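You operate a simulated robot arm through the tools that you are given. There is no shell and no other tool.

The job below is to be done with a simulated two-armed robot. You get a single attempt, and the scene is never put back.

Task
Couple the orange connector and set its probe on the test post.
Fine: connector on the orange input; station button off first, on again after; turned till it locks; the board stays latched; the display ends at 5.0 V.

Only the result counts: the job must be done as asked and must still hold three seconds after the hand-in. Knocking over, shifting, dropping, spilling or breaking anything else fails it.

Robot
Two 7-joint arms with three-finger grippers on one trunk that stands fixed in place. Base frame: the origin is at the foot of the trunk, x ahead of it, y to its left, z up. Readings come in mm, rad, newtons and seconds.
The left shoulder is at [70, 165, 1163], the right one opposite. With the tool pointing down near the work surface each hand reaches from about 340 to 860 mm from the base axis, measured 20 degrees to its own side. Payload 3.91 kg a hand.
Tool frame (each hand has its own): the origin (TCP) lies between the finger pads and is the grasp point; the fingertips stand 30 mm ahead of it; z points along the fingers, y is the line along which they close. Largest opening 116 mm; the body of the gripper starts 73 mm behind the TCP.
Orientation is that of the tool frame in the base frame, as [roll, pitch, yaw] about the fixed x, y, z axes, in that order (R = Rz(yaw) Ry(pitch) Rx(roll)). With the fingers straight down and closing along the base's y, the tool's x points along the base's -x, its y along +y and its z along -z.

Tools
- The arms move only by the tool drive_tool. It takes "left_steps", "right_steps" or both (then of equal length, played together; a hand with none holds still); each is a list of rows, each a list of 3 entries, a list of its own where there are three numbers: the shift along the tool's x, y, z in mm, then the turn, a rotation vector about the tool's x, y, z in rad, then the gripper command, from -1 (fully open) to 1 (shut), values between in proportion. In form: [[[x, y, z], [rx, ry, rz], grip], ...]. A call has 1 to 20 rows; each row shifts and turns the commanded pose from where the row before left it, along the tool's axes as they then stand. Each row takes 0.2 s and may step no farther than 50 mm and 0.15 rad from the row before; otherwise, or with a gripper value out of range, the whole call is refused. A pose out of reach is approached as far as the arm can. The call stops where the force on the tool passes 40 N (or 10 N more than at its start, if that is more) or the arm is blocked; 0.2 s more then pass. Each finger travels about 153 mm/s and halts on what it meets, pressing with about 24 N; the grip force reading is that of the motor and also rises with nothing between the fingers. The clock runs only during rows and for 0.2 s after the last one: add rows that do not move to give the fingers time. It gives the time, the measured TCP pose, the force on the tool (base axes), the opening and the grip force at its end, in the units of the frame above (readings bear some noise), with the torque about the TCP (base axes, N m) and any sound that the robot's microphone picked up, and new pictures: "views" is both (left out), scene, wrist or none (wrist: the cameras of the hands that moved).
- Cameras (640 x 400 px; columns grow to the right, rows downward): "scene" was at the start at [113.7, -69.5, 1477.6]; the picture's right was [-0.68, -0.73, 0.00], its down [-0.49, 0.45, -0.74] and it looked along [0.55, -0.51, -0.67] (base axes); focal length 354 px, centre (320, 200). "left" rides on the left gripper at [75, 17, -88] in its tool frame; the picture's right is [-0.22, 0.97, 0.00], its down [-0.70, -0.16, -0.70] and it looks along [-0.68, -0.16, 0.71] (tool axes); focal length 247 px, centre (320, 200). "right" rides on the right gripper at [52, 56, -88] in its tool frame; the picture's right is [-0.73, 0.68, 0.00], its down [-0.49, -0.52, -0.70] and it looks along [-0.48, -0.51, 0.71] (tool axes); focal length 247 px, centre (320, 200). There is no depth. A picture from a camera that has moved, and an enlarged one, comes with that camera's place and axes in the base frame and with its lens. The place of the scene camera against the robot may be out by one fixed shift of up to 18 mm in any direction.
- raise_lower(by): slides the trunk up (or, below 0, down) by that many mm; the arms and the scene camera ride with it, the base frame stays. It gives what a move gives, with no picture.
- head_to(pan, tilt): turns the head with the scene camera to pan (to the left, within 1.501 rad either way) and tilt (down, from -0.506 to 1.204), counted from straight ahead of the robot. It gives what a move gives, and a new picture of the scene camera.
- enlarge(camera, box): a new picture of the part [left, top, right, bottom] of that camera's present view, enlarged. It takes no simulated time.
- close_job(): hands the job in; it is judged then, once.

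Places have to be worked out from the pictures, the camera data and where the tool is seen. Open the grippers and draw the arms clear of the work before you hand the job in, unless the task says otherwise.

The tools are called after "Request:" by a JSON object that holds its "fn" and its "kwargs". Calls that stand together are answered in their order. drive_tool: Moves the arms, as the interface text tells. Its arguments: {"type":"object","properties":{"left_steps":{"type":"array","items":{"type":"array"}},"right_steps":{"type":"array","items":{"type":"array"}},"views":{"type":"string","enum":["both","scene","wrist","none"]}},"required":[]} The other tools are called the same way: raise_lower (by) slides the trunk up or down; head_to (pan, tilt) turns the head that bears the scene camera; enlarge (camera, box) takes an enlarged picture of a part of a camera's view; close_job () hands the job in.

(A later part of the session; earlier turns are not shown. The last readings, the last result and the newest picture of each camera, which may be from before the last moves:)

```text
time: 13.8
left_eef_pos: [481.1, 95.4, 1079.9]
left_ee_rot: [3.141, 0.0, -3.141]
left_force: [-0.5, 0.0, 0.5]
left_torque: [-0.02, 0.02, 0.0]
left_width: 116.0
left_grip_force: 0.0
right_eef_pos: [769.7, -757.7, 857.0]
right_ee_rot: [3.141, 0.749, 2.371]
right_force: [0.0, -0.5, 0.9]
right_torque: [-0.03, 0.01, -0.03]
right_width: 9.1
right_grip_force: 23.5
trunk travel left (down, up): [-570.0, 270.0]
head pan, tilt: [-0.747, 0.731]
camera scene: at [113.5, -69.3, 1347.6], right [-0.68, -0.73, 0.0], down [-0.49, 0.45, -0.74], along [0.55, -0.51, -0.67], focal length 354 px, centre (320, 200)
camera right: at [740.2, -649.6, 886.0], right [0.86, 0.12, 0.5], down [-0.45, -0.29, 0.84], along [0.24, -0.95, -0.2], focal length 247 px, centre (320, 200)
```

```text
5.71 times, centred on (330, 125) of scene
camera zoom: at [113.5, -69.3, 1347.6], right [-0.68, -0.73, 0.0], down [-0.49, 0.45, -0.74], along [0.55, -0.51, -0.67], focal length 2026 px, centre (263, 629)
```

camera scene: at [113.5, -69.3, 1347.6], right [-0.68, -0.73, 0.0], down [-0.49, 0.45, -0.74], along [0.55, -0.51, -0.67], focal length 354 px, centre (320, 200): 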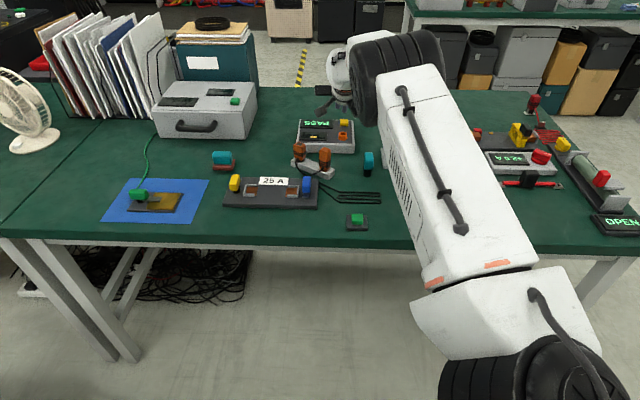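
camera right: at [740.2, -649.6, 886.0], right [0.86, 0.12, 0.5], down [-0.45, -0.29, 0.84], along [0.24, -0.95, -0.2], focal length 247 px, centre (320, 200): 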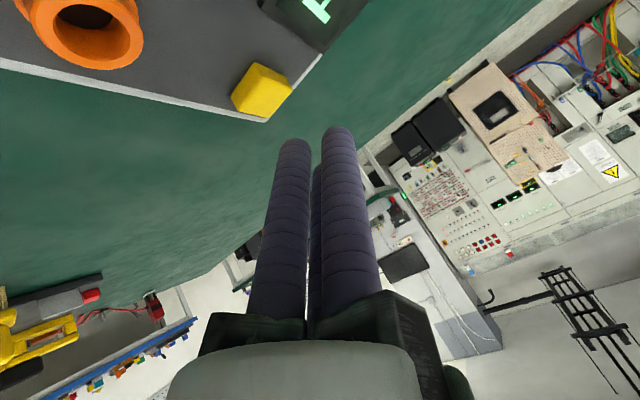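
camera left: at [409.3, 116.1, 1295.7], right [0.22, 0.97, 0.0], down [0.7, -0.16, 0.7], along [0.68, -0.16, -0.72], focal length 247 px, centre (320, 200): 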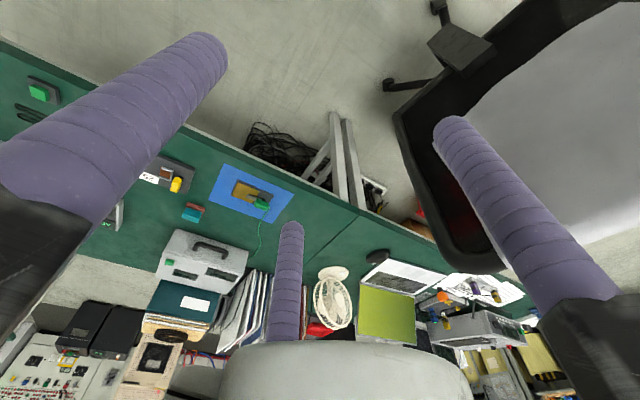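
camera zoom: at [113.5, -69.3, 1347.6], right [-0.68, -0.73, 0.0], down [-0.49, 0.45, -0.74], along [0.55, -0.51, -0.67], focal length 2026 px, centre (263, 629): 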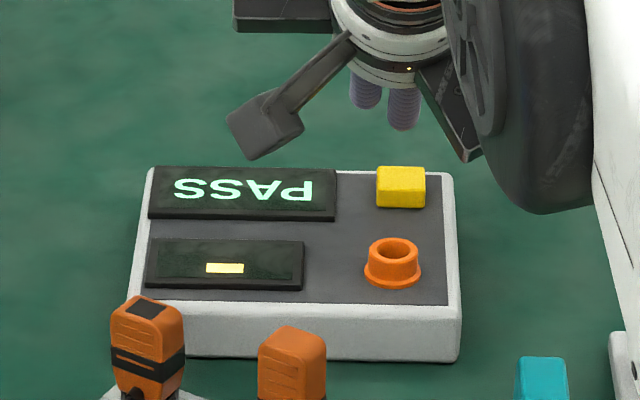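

The display now reads PASS rather than going dark. I let a second pass and look again, also inspecting the other candidates for a button.

Request:
{"fn": "drive_tool", "kwargs": {"right_steps": [[[-6.8, 0, -7.3], [0, 0, 0], 1], [[-6.8, 0, -7.3], [0, 0, 0], 1], [[0, 0, 0], [0, 0, 0], 1], [[0, 0, 0], [0, 0, 0], 1], [[0, 0, 0], [0, 0, 0], 1]], "views": "none"}}

Request:
{"fn": "enlarge", "kwargs": {"camera": "scene", "box": [290, 90, 370, 160]}}

Request:
{"fn": "enlarge", "kwargs": {"camera": "scene", "box": [320, 150, 440, 240]}}

Request:
{"fn": "enlarge", "kwargs": {"camera": "scene", "box": [140, 60, 270, 160]}}

Request:
{"fn": "enlarge", "kwargs": {"camera": "scene", "box": [460, 80, 640, 250]}}

```text
time: 15.0
left_eef_pos: [481.7, 94.6, 1079.8]
left_ee_rot: [-3.141, 0.0, -3.141]
left_force: [0.6, -0.6, 0.3]
left_torque: [-0.01, 0.0, 0.0]
left_width: 115.8
left_grip_force: 0.0
right_eef_pos: [771.6, -758.9, 877.5]
right_ee_rot: [-3.14, 0.749, 2.37]
right_force: [0.8, -0.4, -0.1]
right_torque: [-0.02, -0.04, 0.02]
right_width: 9.6
right_grip_force: 24.2
trunk travel left (down, up): [-570.0, 270.0]
head pan, tilt: [-0.747, 0.731]
```

```text
5.71 times, centred on (330, 125) of scene
camera zoom: at [113.8, -69.5, 1347.6], right [-0.68, -0.73, 0.0], down [-0.49, 0.45, -0.74], along [0.55, -0.51, -0.67], focal length 2026 px, centre (263, 629)
```

zoom: 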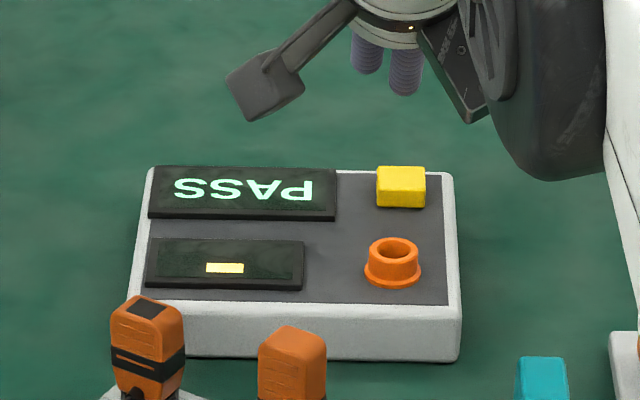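

```text
4.44 times, centred on (380, 195) of scene
camera zoom: at [113.8, -69.5, 1347.6], right [-0.68, -0.73, 0.0], down [-0.49, 0.45, -0.74], along [0.55, -0.51, -0.67], focal length 1575 px, centre (53, 222)
```

zoom: 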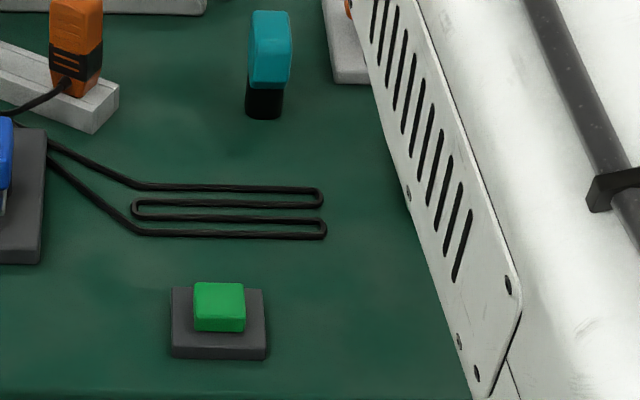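

```text
4.00 times, centred on (205, 110) of scene
camera zoom: at [113.8, -69.5, 1347.6], right [-0.68, -0.73, 0.0], down [-0.49, 0.45, -0.74], along [0.55, -0.51, -0.67], focal length 1418 px, centre (780, 560)
```

zoom: 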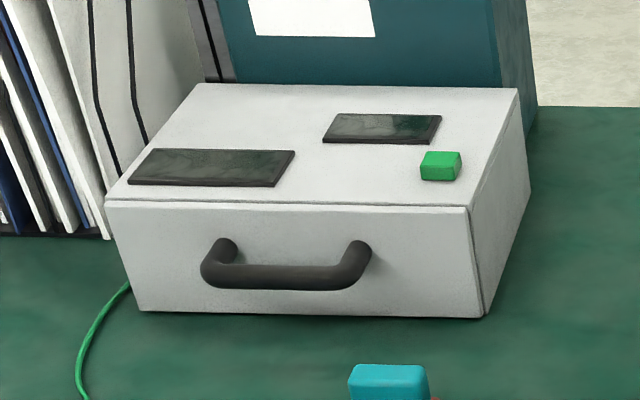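

```text
2.35 times, centred on (550, 165) of scene
camera zoom: at [113.8, -69.5, 1347.6], right [-0.68, -0.73, 0.0], down [-0.49, 0.45, -0.74], along [0.55, -0.51, -0.67], focal length 834 px, centre (-221, 282)
```

zoom: 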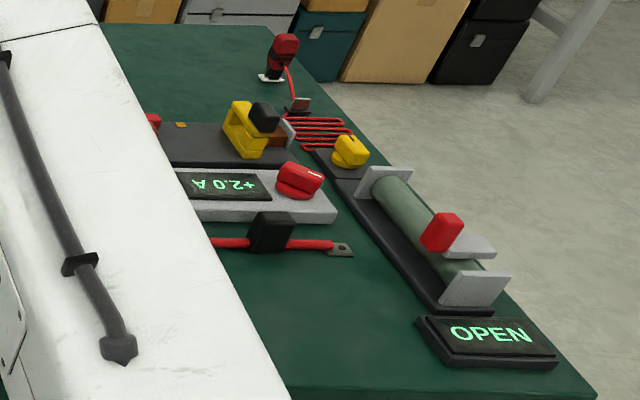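

The yellow button only triggered a PASS readout, and the yellow bar remains lit; the separate green button on its pad near (469,-512) may be the power button. I retract, untilt, and move over to look at it closely.

Request:
{"fn": "drive_tool", "kwargs": {"right_steps": [[[21.5, 0, -38], [0, 0, 0], 1], [[21.5, 0, -38], [0, 0, 0], 1], [[21.5, 0, -38], [0, 0, 0], 1], [[21.5, 0, -38], [0, 0, 0], 1], [[21.5, 0, -38], [0, 0, 0], 1], [[21.5, 0, -38], [0, 0, 0], 1], [[0, 0, 0], [0, 0.15, 0], 1], [[0, 0, 0], [0, 0.15, 0], 1], [[0, 0, 0], [0, 0.15, 0], 1], [[0, 0, 0], [0, 0.15, 0], 1], [[0, 0, 0], [0, 0.15, 0], 1], [[45.8, 2.7, 16.8], [0, 0, 0], 1], [[45.8, 2.7, 16.8], [0, 0, 0], 1], [[45.8, 2.7, 16.8], [0, 0, 0], 1], [[45.8, 2.7, 16.8], [0, 0, 0], 1]], "views": "both"}}

Request:
{"fn": "enlarge", "kwargs": {"camera": "scene", "box": [295, 110, 360, 160]}}

Request:
{"fn": "enlarge", "kwargs": {"camera": "scene", "box": [340, 200, 380, 240]}}

```text
time: 18.2
left_eef_pos: [481.1, 95.9, 1079.7]
left_ee_rot: [-3.14, 0.002, 3.141]
left_force: [-0.2, -0.1, -0.3]
left_torque: [-0.01, 0.0, -0.01]
left_width: 116.1
left_grip_force: 0.0
right_eef_pos: [468.4, -449.0, 889.0]
right_ee_rot: [3.142, 0.001, 2.372]
right_force: [-0.1, 0.4, -0.1]
right_torque: [-0.02, -0.01, 0.01]
right_width: 9.5
right_grip_force: 23.9
trunk travel left (down, up): [-570.0, 270.0]
head pan, tilt: [-0.747, 0.731]
camera scene: at [112.5, -67.9, 1347.9], right [-0.68, -0.73, 0.0], down [-0.49, 0.45, -0.75], along [0.55, -0.51, -0.67], focal length 354 px, centre (320, 200)
camera right: at [470.1, -372.1, 977.5], right [1.0, -0.02, 0.0], down [-0.02, -0.71, 0.7], along [-0.01, -0.7, -0.71], focal length 247 px, centre (320, 200)
```

scene: 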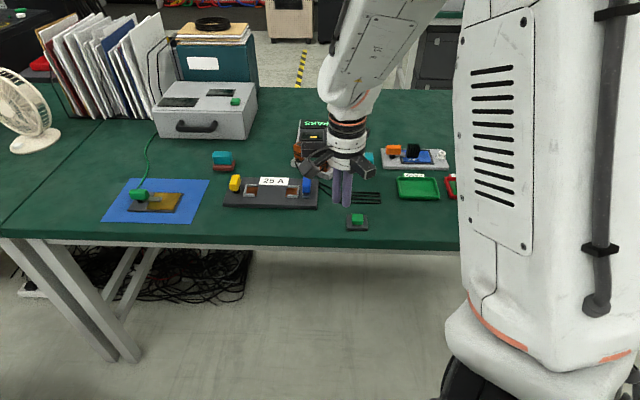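
right: 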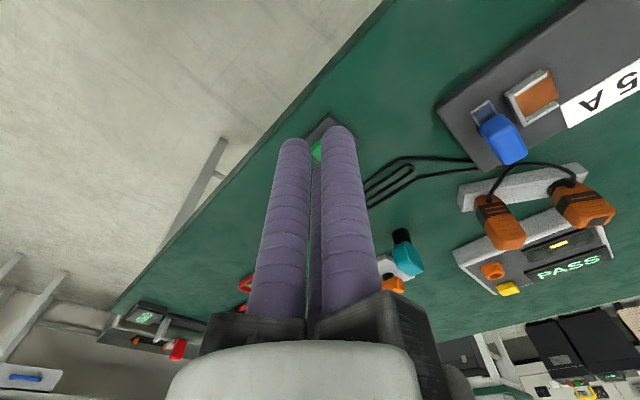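

```text
8.00 times, centred on (328, 135) of scene
camera zoom: at [112.5, -67.9, 1347.9], right [-0.68, -0.73, 0.0], down [-0.49, 0.45, -0.75], along [0.55, -0.51, -0.67], focal length 2836 px, centre (260, 720)
```

zoom: 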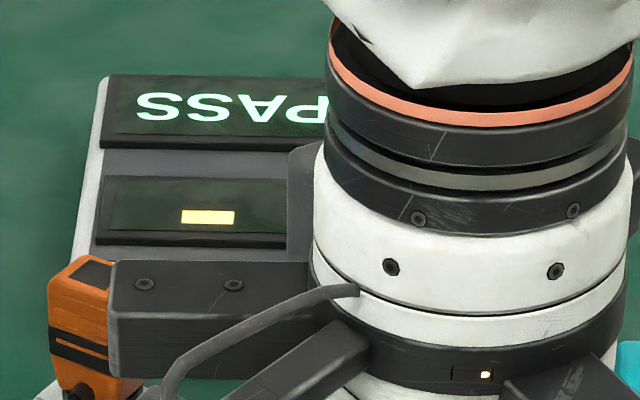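

```text
10.00 times, centred on (360, 220) of scene
camera zoom: at [112.5, -67.9, 1347.9], right [-0.68, -0.73, 0.0], down [-0.49, 0.45, -0.75], along [0.55, -0.51, -0.67], focal length 3545 px, centre (-80, 0)
```

zoom: 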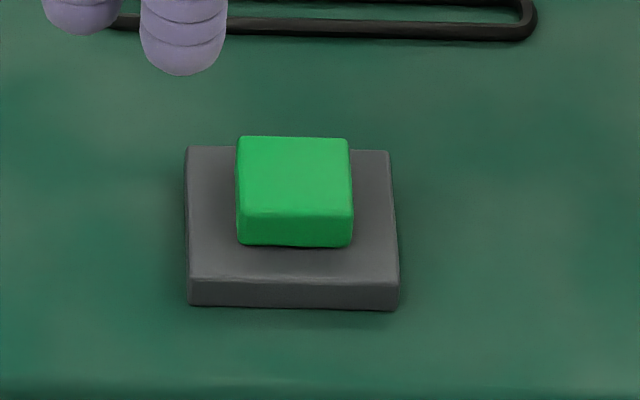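

Before deciding, I open the hand here to see the green button unobstructed in the wrist view and fix its coordinates.

Request:
{"fn": "drive_tool", "kwargs": {"right_steps": [[[0, 0, 0], [0, 0, 0], -1], [[0, 0, 0], [0, 0, 0], -1], [[0, 0, 0], [0, 0, 0], -1]], "views": "wrist"}}

Request:
{"fn": "enlarge", "kwargs": {"camera": "right", "box": [270, 90, 370, 180]}}

Request:
{"fn": "enlarge", "kwargs": {"camera": "right", "box": [440, 60, 640, 310]}}

```text
time: 19.0
left_eef_pos: [482.6, 95.8, 1080.2]
left_ee_rot: [3.14, 0.001, -3.141]
left_force: [0.0, 0.1, -0.4]
left_torque: [0.01, 0.03, 0.01]
left_width: 116.0
left_grip_force: 0.1
right_eef_pos: [469.4, -450.4, 888.0]
right_ee_rot: [3.141, 0.0, 2.372]
right_force: [0.5, -0.1, 0.6]
right_torque: [-0.01, 0.0, -0.03]
right_width: 115.9
right_grip_force: 0.0
trunk travel left (down, up): [-570.0, 270.0]
head pan, tilt: [-0.747, 0.731]
camera right: at [471.3, -373.6, 976.7], right [1.0, -0.02, 0.0], down [-0.01, -0.71, 0.7], along [-0.01, -0.7, -0.71], focal length 247 px, centre (320, 200)
```

right: 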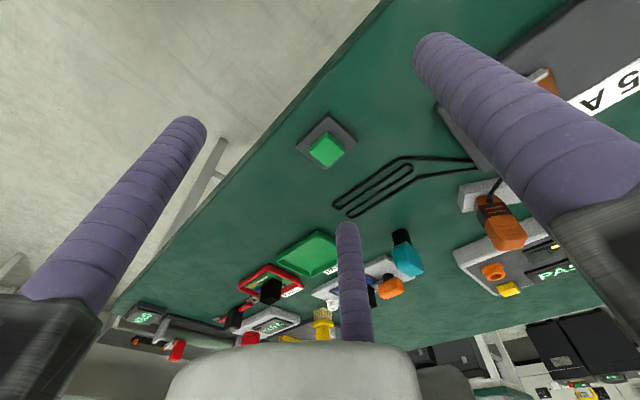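

```text
4.44 times, centred on (320, 135) of right
camera zoom: at [471.3, -373.6, 976.7], right [1.0, -0.02, 0.0], down [-0.01, -0.71, 0.7], along [-0.01, -0.7, -0.71], focal length 1098 px, centre (320, 489)
```

zoom: 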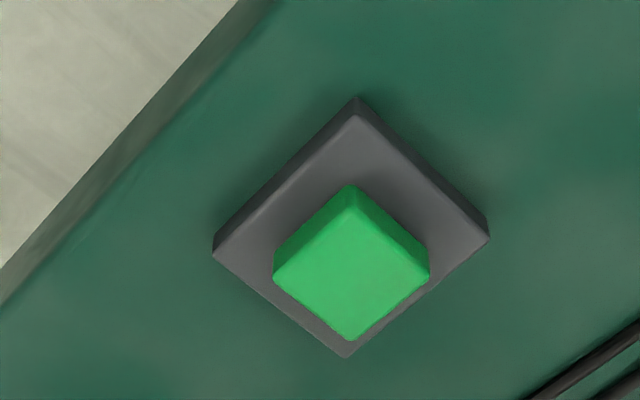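

```text
1.60 times, centred on (540, 185) of right
camera zoom: at [471.3, -373.6, 976.7], right [1.0, -0.02, 0.0], down [-0.01, -0.71, 0.7], along [-0.01, -0.7, -0.71], focal length 395 px, centre (-32, 224)
```

zoom: 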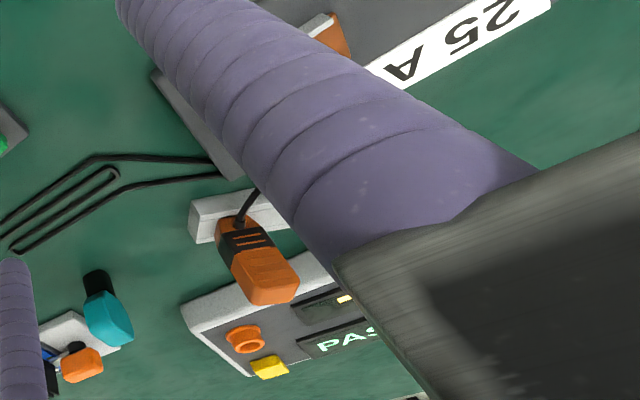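

The green pad button top is at about (477,-514,765) (pad tabletop near 742). I close the hand, move over it and lower to just above.

Request:
{"fn": "drive_tool", "kwargs": {"right_steps": [[[-24.9, -20.2, 0], [0, 0, 0], 1], [[-24.9, -20.2, 0], [0, 0, 0], 1], [[0, 0, 0], [0, 0, 0], 1], [[0, 0, 0], [0, 0, 0], 1], [[0, 0, 38], [0, 0, 0], 1], [[0, 0, 38], [0, 0, 0], 1], [[0, 0, 0], [0, 0, 0], 1]], "views": "both"}}

Request:
{"fn": "enlarge", "kwargs": {"camera": "scene", "box": [320, 170, 390, 240]}}

```text
time: 20.6
left_eef_pos: [481.3, 96.7, 1079.2]
left_ee_rot: [-3.14, 0.0, 3.141]
left_force: [-0.2, -0.4, -0.5]
left_torque: [0.01, -0.02, 0.02]
left_width: 116.1
left_grip_force: 0.1
right_eef_pos: [474.5, -512.0, 811.7]
right_ee_rot: [-3.141, 0.0, 2.373]
right_force: [-0.5, 0.0, -1.1]
right_torque: [0.02, 0.0, 0.03]
right_width: 9.3
right_grip_force: 23.8
trunk travel left (down, up): [-570.0, 270.0]
head pan, tilt: [-0.747, 0.731]
camera scene: at [113.0, -68.9, 1347.8], right [-0.68, -0.73, 0.0], down [-0.49, 0.45, -0.74], along [0.55, -0.51, -0.67], focal length 354 px, centre (320, 200)
camera right: at [477.7, -436.4, 900.4], right [1.0, -0.02, 0.0], down [-0.02, -0.71, 0.7], along [-0.01, -0.7, -0.71], focal length 247 px, centre (320, 200)
```

scene: 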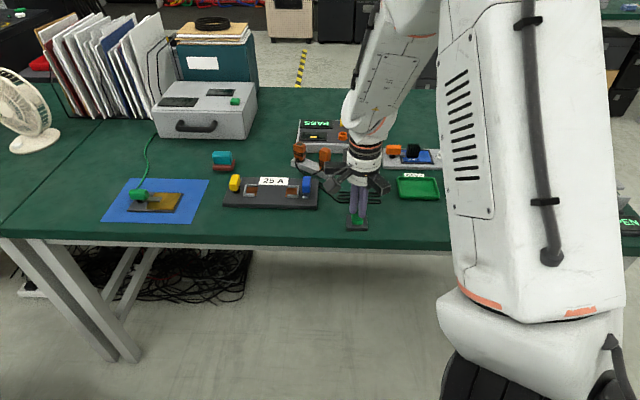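
right: 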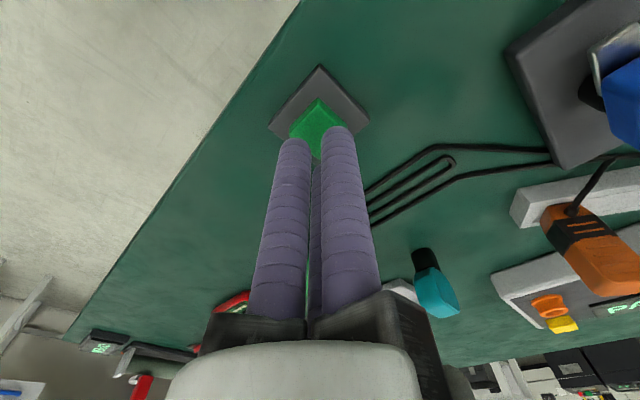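

```text
5.71 times, centred on (355, 205) of scene
camera zoom: at [113.0, -68.9, 1347.8], right [-0.68, -0.73, 0.0], down [-0.49, 0.45, -0.74], along [0.55, -0.51, -0.67], focal length 2026 px, centre (120, 171)
```

zoom: 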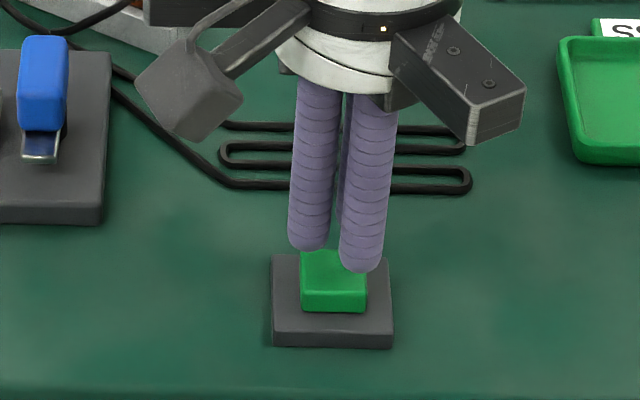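

The fingertips are centred above the green button. I press down gently in small steps and listen for a click.

Request:
{"fn": "drive_tool", "kwargs": {"right_steps": [[[0, 0, 5], [0, 0, 0], 1], [[0, 0, 4], [0, 0, 0], 1], [[0, 0, 3], [0, 0, 0], 1], [[0, 0, 3], [0, 0, 0], 1], [[0, 0, 3], [0, 0, 0], 1]], "views": "scene"}}

```text
time: 21.8
left_eef_pos: [479.7, 95.6, 1080.4]
left_ee_rot: [-3.141, 0.003, -3.141]
left_force: [-0.8, 0.1, -0.4]
left_torque: [-0.01, 0.01, -0.01]
left_width: 116.0
left_grip_force: 0.1
right_eef_pos: [474.6, -513.6, 796.6]
right_ee_rot: [3.141, 0.004, 2.37]
right_force: [-1.7, -0.2, 14.6]
right_torque: [-0.04, 0.09, 0.02]
right_width: 8.9
right_grip_force: 44.4
trunk travel left (down, up): [-570.0, 270.0]
head pan, tilt: [-0.747, 0.731]
heard: click
camera scene: at [112.2, -68.2, 1348.1], right [-0.68, -0.73, 0.0], down [-0.49, 0.45, -0.75], along [0.55, -0.51, -0.67], focal length 354 px, centre (320, 200)
```

scene: 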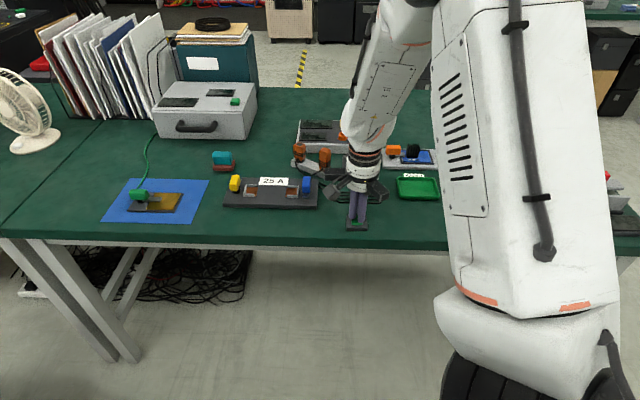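

The displays all went dark with the click: the green button is the station's power. I lift off, then test reach with a small tilt (0.2 rad) toward the socket at a safe height.

Request:
{"fn": "drive_tool", "kwargs": {"right_steps": [[[0, 0, -40], [0, 0, 0], 1], [[0, 0, -40], [0, 0, 0], 1], [[0, 0, -30], [0, 0, 0], 1], [[0, 0, 0], [0, -0.1, 0], 1], [[0, 0, 0], [0, -0.1, 0], 1]], "views": "scene"}}

Request:
{"fn": "enlarge", "kwargs": {"camera": "scene", "box": [280, 100, 460, 240]}}

```text
time: 23.0
left_eef_pos: [482.1, 95.7, 1079.7]
left_ee_rot: [-3.141, 0.0, -3.142]
left_force: [0.5, -0.4, -0.5]
left_torque: [0.0, -0.01, 0.03]
left_width: 116.2
left_grip_force: 0.1
right_eef_pos: [475.6, -513.0, 905.1]
right_ee_rot: [3.141, 0.202, 2.372]
right_force: [-0.1, 0.1, -0.9]
right_torque: [0.03, -0.02, -0.01]
right_width: 9.0
right_grip_force: 44.8
trunk travel left (down, up): [-570.0, 270.0]
head pan, tilt: [-0.747, 0.731]
camera scene: at [113.3, -68.9, 1347.7], right [-0.68, -0.73, 0.0], down [-0.49, 0.45, -0.74], along [0.55, -0.51, -0.67], focal length 354 px, centre (320, 200)
```

scene: 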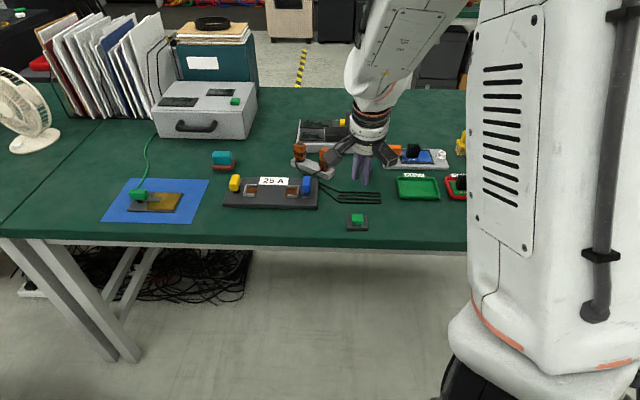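

```text
2.86 times, centred on (370, 170) of scene
camera zoom: at [113.3, -68.9, 1347.7], right [-0.68, -0.73, 0.0], down [-0.49, 0.45, -0.74], along [0.55, -0.51, -0.67], focal length 1013 px, centre (177, 286)
```

zoom: 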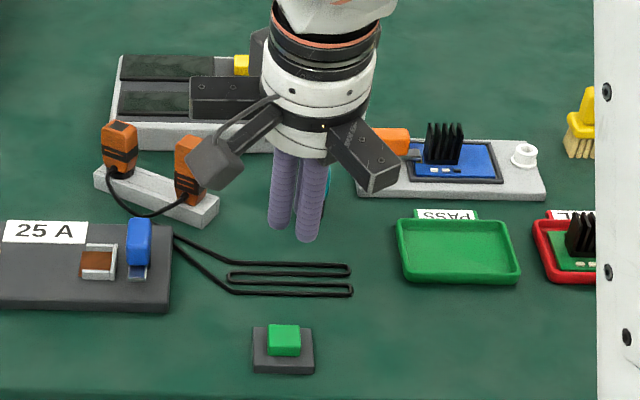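

I move with 0.2 rad tilt toward a point above the socket at TCP height 905 to see whether it is reached.

Request:
{"fn": "drive_tool", "kwargs": {"right_steps": [[[-44, 4.3, 8.9], [0, 0, 0], 1], [[-44, 4.3, 8.9], [0, 0, 0], 1], [[-44, 4.3, 8.9], [0, 0, 0], 1], [[-44, 4.3, 8.9], [0, 0, 0], 1], [[-44, 4.3, 8.9], [0, 0, 0], 1], [[-44, 4.3, 8.9], [0, 0, 0], 1], [[-44, 4.3, 8.9], [0, 0, 0], 1], [[0, 0, 0], [0, 0, 0], 1]], "views": "both"}}

```text
time: 24.8
left_eef_pos: [482.3, 94.1, 1079.4]
left_ee_rot: [-3.141, 0.0, 3.141]
left_force: [0.0, 0.4, -0.2]
left_torque: [-0.02, 0.0, -0.02]
left_width: 116.0
left_grip_force: 0.0
right_eef_pos: [719.7, -709.8, 905.0]
right_ee_rot: [3.139, 0.197, 2.371]
right_force: [0.2, 0.2, 2.8]
right_torque: [0.02, 0.03, 0.0]
right_width: 9.3
right_grip_force: 45.4
right hand out of reach, approached as far as the arm can: row 7
trunk travel left (down, up): [-570.0, 270.0]
head pan, tilt: [-0.747, 0.731]
camera scene: at [114.2, -69.3, 1348.0], right [-0.68, -0.73, 0.0], down [-0.49, 0.45, -0.74], along [0.55, -0.51, -0.67], focal length 354 px, centre (320, 200)
camera right: at [709.8, -622.0, 980.8], right [0.99, -0.01, 0.14], down [-0.12, -0.61, 0.78], along [0.08, -0.79, -0.61], focal length 247 px, centre (320, 200)
```

scene: 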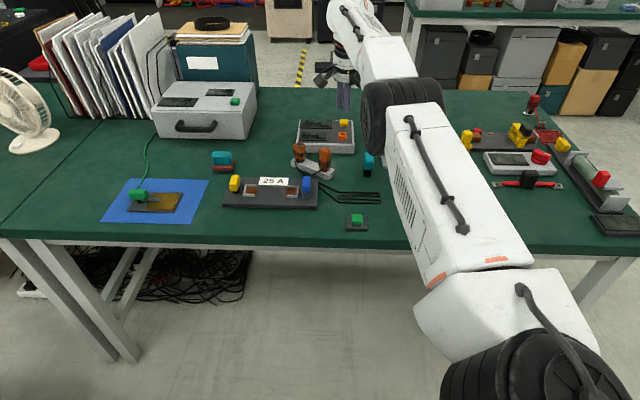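
right: 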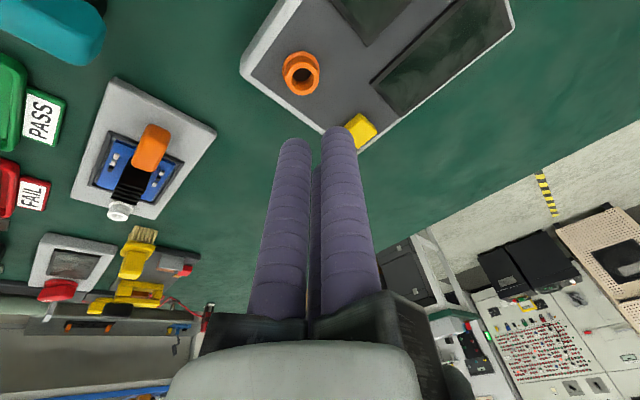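

With 0.2 rad tilt the point above the socket is just reached, so L is about 195 mm. I zoom in on the socket from here to pin its position.

Request:
{"fn": "enlarge", "kwargs": {"camera": "right", "box": [250, 30, 390, 150]}}

Request:
{"fn": "enlarge", "kwargs": {"camera": "right", "box": [70, 70, 220, 230]}}

Request:
{"fn": "enlarge", "kwargs": {"camera": "scene", "box": [285, 105, 365, 185]}}

```text
3.33 times, centred on (320, 90) of right
camera zoom: at [709.8, -622.0, 980.8], right [0.99, -0.01, 0.14], down [-0.12, -0.61, 0.78], along [0.08, -0.79, -0.61], focal length 823 px, centre (320, 567)
```

zoom: 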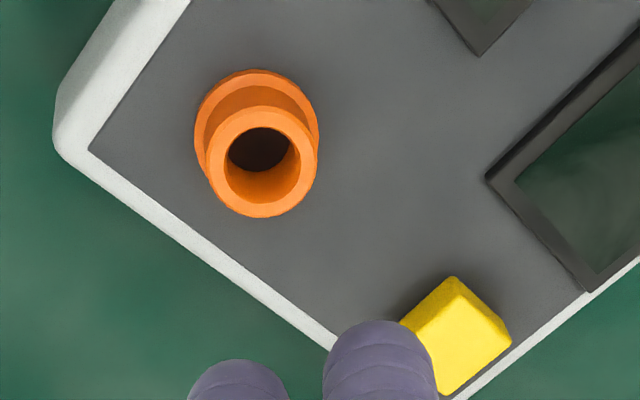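

```text
2.50 times, centred on (145, 150) of right
camera zoom: at [709.8, -622.0, 980.8], right [0.99, -0.01, 0.14], down [-0.12, -0.61, 0.78], along [0.08, -0.79, -0.61], focal length 617 px, centre (758, 325)
```

zoom: 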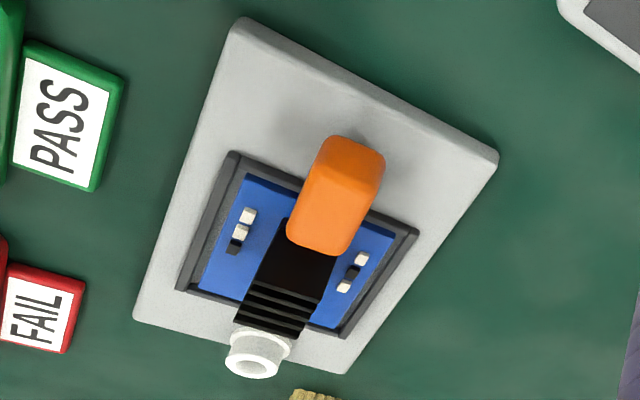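

```text
5.00 times, centred on (325, 145) of scene
camera zoom: at [114.2, -69.3, 1348.0], right [-0.68, -0.73, 0.0], down [-0.49, 0.45, -0.74], along [0.55, -0.51, -0.67], focal length 1772 px, centre (295, 475)
```

zoom: 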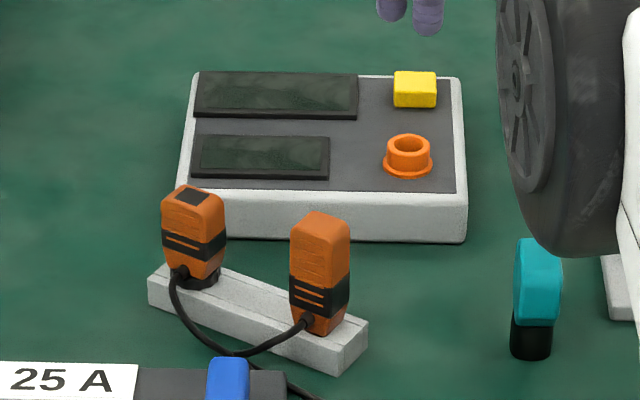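

Socket top is at about (722,-712,795), panel near 779; post near (492,-866,779). For good finger contact I plan to grip the connector from the robot side with a ~45° tilted hand; I go to a standoff there with open fingers and look.

Request:
{"fn": "drive_tool", "kwargs": {"right_steps": [[[33, 33.3, -5.6], [0, 0, 0], 1], [[33, 33.3, -5.6], [0, 0, 0], 1], [[33, 33.3, -5.6], [0, 0, 0], 1], [[33, 33.3, -5.6], [0, 0, 0], 1], [[33, 33.3, -5.6], [0, 0, 0], 1], [[0, 0, 0], [0, 0.0985, 0], -1], [[0, 0, 0], [0, 0.0985, 0], -1], [[0, 0, 0], [0, 0, 0.139], -1], [[0, 0, 0], [0, 0, 0.139], -1], [[0, 0, 0], [0, 0, 0.139], -1], [[0, 0, 0], [0, 0, 0.139], -1], [[0, 0, 0], [0, -0.131, 0], -1], [[0, 0, 0], [0, -0.131, 0], -1], [[0, 0, 0], [0, -0.131, 0], -1], [[0, 0, 0], [0, -0.131, 0], -1], [[0, 0, 0], [0, -0.131, 0], -1], [[0, 0, 0], [0, -0.131, 0], -1]], "views": "both"}}

Request:
{"fn": "enlarge", "kwargs": {"camera": "right", "box": [200, 60, 420, 230]}}

```text
time: 28.4
left_eef_pos: [482.2, 96.2, 1080.0]
left_ee_rot: [-3.14, 0.001, -3.14]
left_force: [-0.2, 0.4, 0.5]
left_torque: [0.01, 0.02, 0.0]
left_width: 116.2
left_grip_force: 0.0
right_eef_pos: [716.8, -472.4, 900.6]
right_ee_rot: [3.141, 0.793, 1.815]
right_force: [0.3, 0.3, 0.4]
right_torque: [-0.01, 0.01, 0.02]
right_width: 115.9
right_grip_force: 0.1
trunk travel left (down, up): [-570.0, 270.0]
head pan, tilt: [-0.747, 0.731]
camera scene: at [114.3, -68.1, 1347.7], right [-0.68, -0.73, 0.0], down [-0.49, 0.45, -0.74], along [0.55, -0.51, -0.67], focal length 354 px, centre (320, 200)
camera right: at [747.1, -362.8, 925.0], right [0.78, -0.33, 0.52], down [-0.55, 0.02, 0.84], along [-0.29, -0.94, -0.16], focal length 247 px, centre (320, 200)
```

scene: 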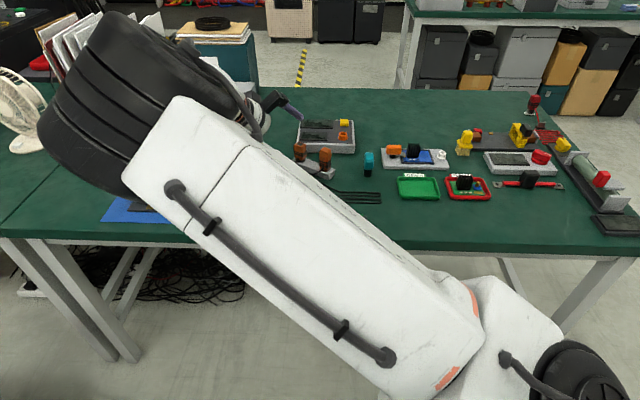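
right: 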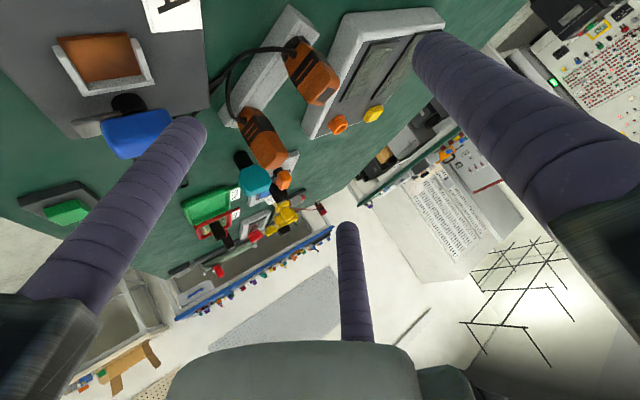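

```text
2.35 times, centred on (310, 145) of right
camera zoom: at [747.1, -362.8, 925.0], right [0.78, -0.33, 0.52], down [-0.55, 0.02, 0.84], along [-0.29, -0.94, -0.16], focal length 581 px, centre (344, 329)
```

zoom: 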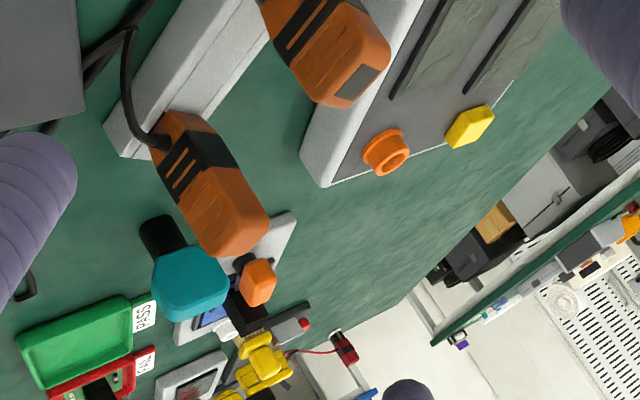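

The elbow swung far out in this pose, which I want to avoid later. I take close looks at the connector and probe from this side view before moving back.

Request:
{"fn": "enlarge", "kwargs": {"camera": "right", "box": [215, 0, 355, 100]}}

Request:
{"fn": "enlarge", "kwargs": {"camera": "right", "box": [200, 80, 310, 190]}}

Request:
{"fn": "enlarge", "kwargs": {"camera": "scene", "box": [280, 110, 380, 190]}}

```text
4.00 times, centred on (285, 50) of right
camera zoom: at [747.1, -362.8, 925.0], right [0.78, -0.33, 0.52], down [-0.55, 0.02, 0.84], along [-0.29, -0.94, -0.16], focal length 988 px, centre (460, 800)
```

zoom: 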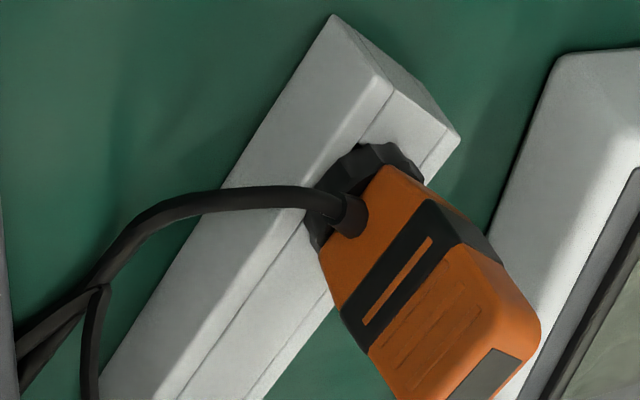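

```text
3.64 times, centred on (255, 135) of right
camera zoom: at [747.1, -362.8, 925.0], right [0.78, -0.33, 0.52], down [-0.55, 0.02, 0.84], along [-0.29, -0.94, -0.16], focal length 898 px, centre (556, 436)
```

zoom: 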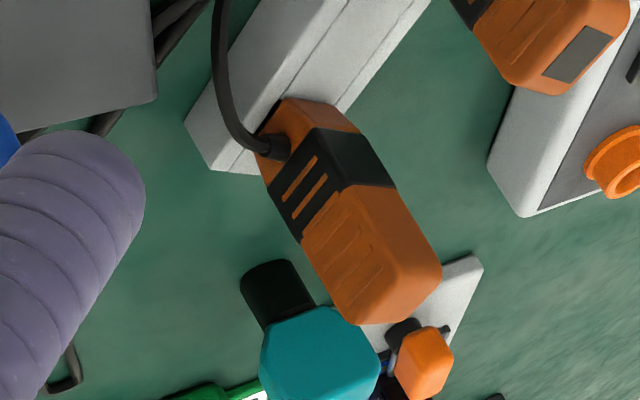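

```text
5.00 times, centred on (330, 150) of scene
camera zoom: at [114.3, -68.1, 1347.7], right [-0.68, -0.73, 0.0], down [-0.49, 0.45, -0.74], along [0.55, -0.51, -0.67], focal length 1772 px, centre (270, 450)
```

zoom: 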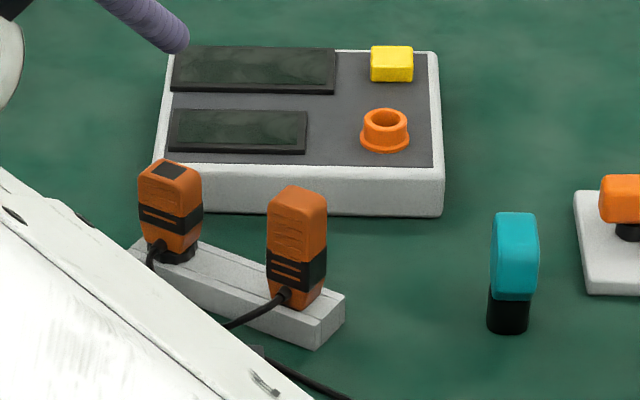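

Connector axis is at (739,-562.5), top z≈821, collar on the rack top (~762). I move the left arm further off, then bring the right hand back to a mild tilt (0.27 rad, azimuth -46°) above the bench with half-open fingers.

Request:
{"fn": "drive_tool", "kwargs": {"left_steps": [[[20, 40, -4], [0, 0, 0], -1], [[20, 40, -4], [0, 0, 0], -1], [[20, 40, -4], [0, 0, 0], -1], [[20, 40, -4], [0, 0, 0], -1], [[20, 40, -4], [0, 0, 0], -1]], "views": "none"}}

Request:
{"fn": "drive_tool", "kwargs": {"right_steps": [[[-21.4, 0, -21], [0, 0, 0], -1], [[-21.4, 0, -21], [0, 0, 0], -1], [[0, 0, 0], [0, 0.132, 0], -0.38], [[0, 0, 0], [0, 0.132, 0], -0.38], [[0, 0, 0], [0, 0.132, 0], -0.38], [[0, 0, 0], [0, 0.132, 0], -0.38], [[0, 0, 0], [0, 0.132, 0], -0.38], [[0, 0, 0], [0, 0.133, 0], -0.38], [[0, 0, 0], [0, 0, -0.131], -0.38], [[0, 0, 0], [0, 0, -0.131], -0.38], [[0, 0, 0], [0, 0, -0.131], -0.38], [[0, 0, 0], [0, 0, -0.131], -0.38], [[0, 0, 0], [0, -0.135, 0], -0.38], [[0, 0, 0], [0, -0.135, 0], -0.38], [[0, 0, 0], [0, 0, 0], -0.38]], "views": "both"}}

```text
time: 29.6
left_eef_pos: [380.2, 297.6, 1099.6]
left_ee_rot: [-3.138, 0.001, -3.141]
left_force: [-0.4, -0.6, -0.2]
left_torque: [-0.01, -0.04, -0.02]
left_width: 115.9
left_grip_force: 0.1
right_eef_pos: [716.2, -473.1, 900.4]
right_ee_rot: [3.141, 0.789, 1.812]
right_force: [0.3, 1.0, 0.2]
right_torque: [0.0, -0.03, 0.04]
right_width: 115.9
right_grip_force: 0.0
trunk travel left (down, up): [-570.0, 270.0]
head pan, tilt: [-0.747, 0.731]
```

```text
time: 32.8
left_eef_pos: [381.5, 294.1, 1098.8]
left_ee_rot: [-3.139, -0.001, 3.141]
left_force: [-0.1, 0.3, 0.2]
left_torque: [0.01, 0.0, 0.04]
left_width: 116.1
left_grip_force: 0.0
right_eef_pos: [716.1, -474.9, 958.5]
right_ee_rot: [3.139, 0.27, 2.339]
right_force: [-0.3, -0.3, -0.4]
right_torque: [-0.01, 0.01, -0.02]
right_width: 79.8
right_grip_force: 0.0
trunk travel left (down, up): [-570.0, 270.0]
head pan, tilt: [-0.747, 0.731]
camera scene: at [114.1, -70.3, 1347.6], right [-0.68, -0.73, 0.0], down [-0.49, 0.45, -0.74], along [0.55, -0.51, -0.67], focal length 354 px, centre (320, 200)
camera right: at [705.1, -383.0, 1030.1], right [0.98, -0.03, 0.2], down [-0.18, -0.57, 0.8], along [0.08, -0.82, -0.56], focal length 247 px, centre (320, 200)
```

scene: 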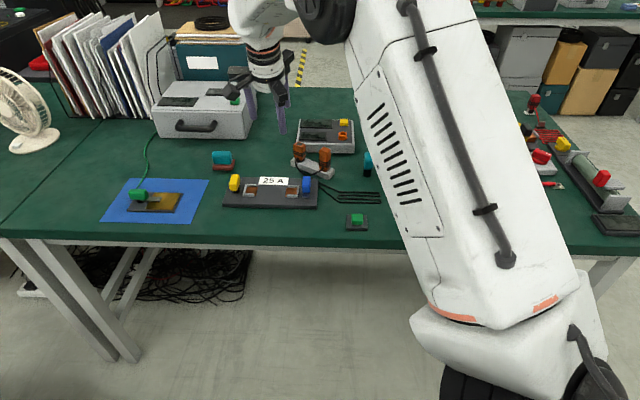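
right: 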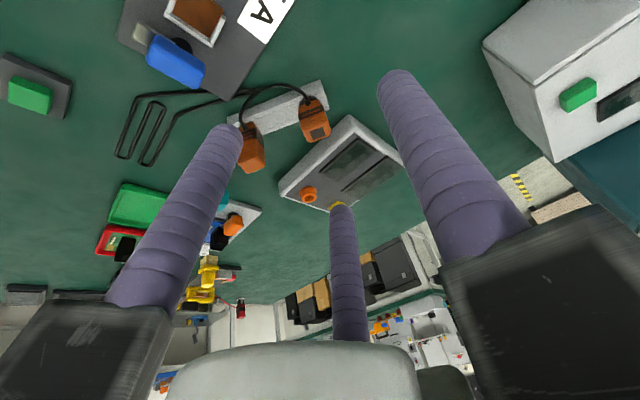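

I go to a pre-grasp point 50 mm above the grasp pose, TCP (736,-559.5,871).

Request:
{"fn": "drive_tool", "kwargs": {"right_steps": [[[-16.2, -14.8, 34.8], [0, 0, 0], -0.38], [[-16.2, -14.8, 34.8], [0, 0, 0], -0.38], [[-16.2, -14.8, 34.8], [0, 0, 0], -0.38], [[0, 0, 0], [0, 0, 0], -0.38]], "views": "both"}}

Request:
{"fn": "enlarge", "kwargs": {"camera": "right", "box": [220, 40, 420, 200]}}

Request:
{"fn": "enlarge", "kwargs": {"camera": "scene", "box": [260, 90, 360, 190]}}

```text
time: 33.8
left_eef_pos: [380.6, 295.7, 1099.1]
left_ee_rot: [-3.141, -0.001, -3.142]
left_force: [-1.0, 0.1, -0.1]
left_torque: [-0.03, 0.0, 0.0]
left_width: 116.0
left_grip_force: 0.0
right_eef_pos: [736.2, -557.9, 871.2]
right_ee_rot: [3.139, 0.268, 2.339]
right_force: [0.7, -0.1, 0.9]
right_torque: [0.01, -0.01, -0.01]
right_width: 80.0
right_grip_force: 0.2
trunk travel left (down, up): [-570.0, 270.0]
head pan, tilt: [-0.747, 0.731]
camera scene: at [113.1, -68.4, 1347.8], right [-0.68, -0.73, 0.0], down [-0.49, 0.45, -0.74], along [0.55, -0.51, -0.67], focal length 354 px, centre (320, 200)
camera right: at [725.0, -465.4, 943.6], right [0.98, -0.03, 0.2], down [-0.18, -0.57, 0.8], along [0.09, -0.82, -0.56], focal length 247 px, centre (320, 200)
```

scene: 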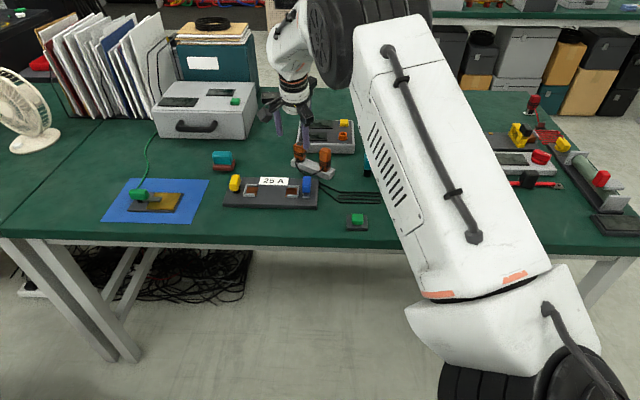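
right: 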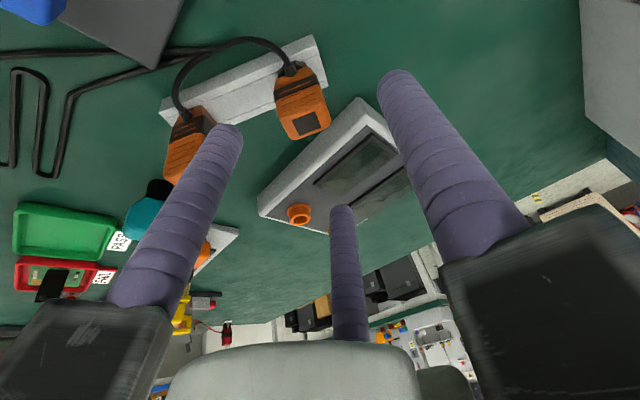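

```text
2.50 times, centred on (320, 120) of right
camera zoom: at [725.0, -465.4, 943.6], right [0.98, -0.03, 0.2], down [-0.18, -0.57, 0.8], along [0.09, -0.82, -0.56], focal length 617 px, centre (320, 400)
```

zoom: 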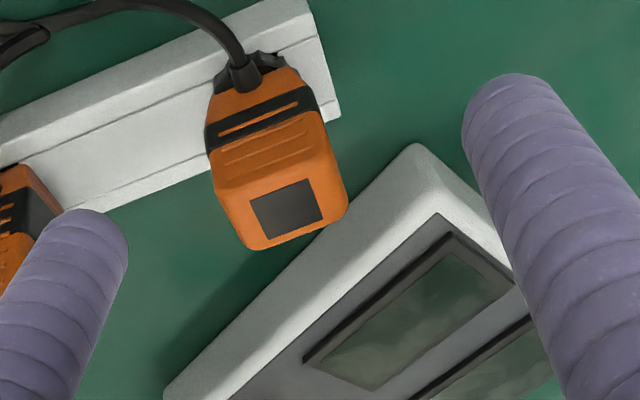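

```text
4.00 times, centred on (310, 140) of scene
camera zoom: at [113.1, -68.4, 1347.8], right [-0.68, -0.73, 0.0], down [-0.49, 0.45, -0.74], along [0.55, -0.51, -0.67], focal length 1418 px, centre (360, 440)
```

zoom: 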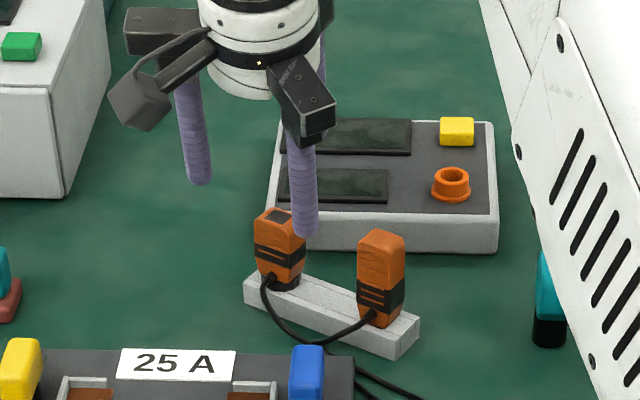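

Label centre computes to (738,-562,821), confirming the axis. I descend 50 mm vertically to the grasp pose.

Request:
{"fn": "drive_tool", "kwargs": {"right_steps": [[[4.5, 0, 16.1], [0, 0, 0], -0.38], [[4.5, 0, 16.1], [0, 0, 0], -0.38], [[4.4, -0.5, 16.0], [0, 0, 0], -0.38], [[0, 0, 0], [0, 0, 0], -0.38]], "views": "both"}}

Request:
{"fn": "enlarge", "kwargs": {"camera": "right", "box": [220, 40, 420, 200]}}

Request:
{"fn": "enlarge", "kwargs": {"camera": "scene", "box": [260, 90, 360, 190]}}

```text
time: 34.8
left_eef_pos: [380.3, 295.6, 1099.1]
left_ee_rot: [3.141, 0.002, -3.141]
left_force: [-0.9, 0.0, 0.2]
left_torque: [-0.04, -0.01, 0.02]
left_width: 115.9
left_grip_force: 0.1
right_eef_pos: [735.9, -558.9, 822.9]
right_ee_rot: [3.138, 0.268, 2.339]
right_force: [-0.5, 0.8, -0.2]
right_torque: [0.03, -0.05, 0.03]
right_width: 80.0
right_grip_force: 0.1
trunk travel left (down, up): [-570.0, 270.0]
head pan, tilt: [-0.747, 0.731]
camera scene: at [113.3, -69.1, 1347.7], right [-0.68, -0.73, 0.0], down [-0.49, 0.45, -0.74], along [0.55, -0.51, -0.67], focal length 354 px, centre (320, 200)
camera right: at [724.7, -466.2, 893.6], right [0.98, -0.03, 0.2], down [-0.18, -0.57, 0.8], along [0.08, -0.82, -0.56], focal length 247 px, centre (320, 200)
```

scene: 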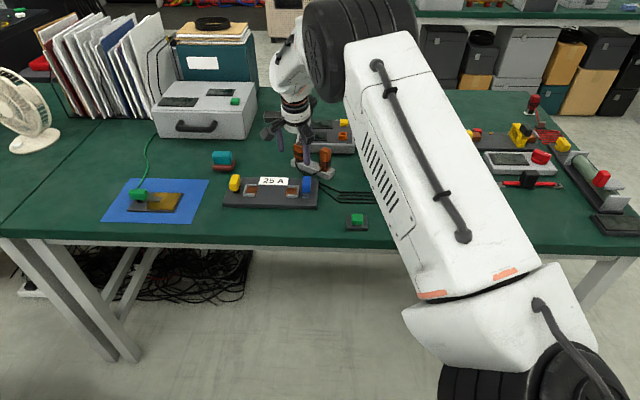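
right: 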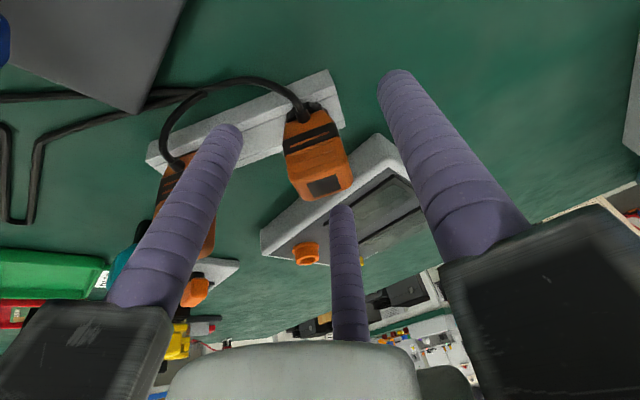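

```text
2.50 times, centred on (320, 120) of right
camera zoom: at [724.7, -466.2, 893.6], right [0.98, -0.03, 0.2], down [-0.18, -0.57, 0.8], along [0.08, -0.82, -0.56], focal length 617 px, centre (320, 400)
```

zoom: 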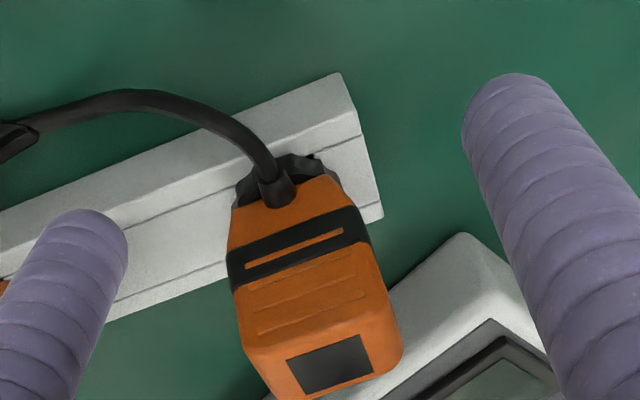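

```text
4.00 times, centred on (310, 140) of scene
camera zoom: at [113.3, -69.1, 1347.7], right [-0.68, -0.73, 0.0], down [-0.49, 0.45, -0.74], along [0.55, -0.51, -0.67], focal length 1418 px, centre (360, 440)
```

zoom: 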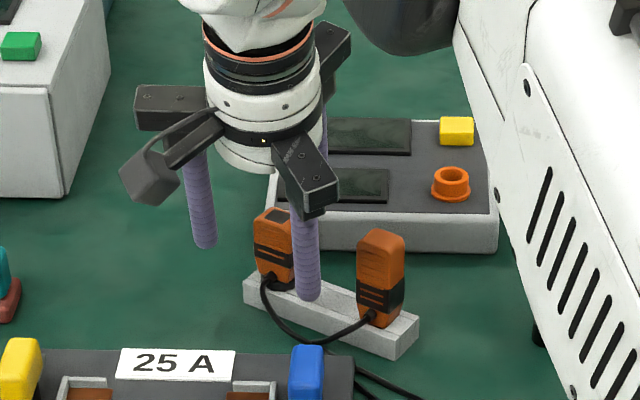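

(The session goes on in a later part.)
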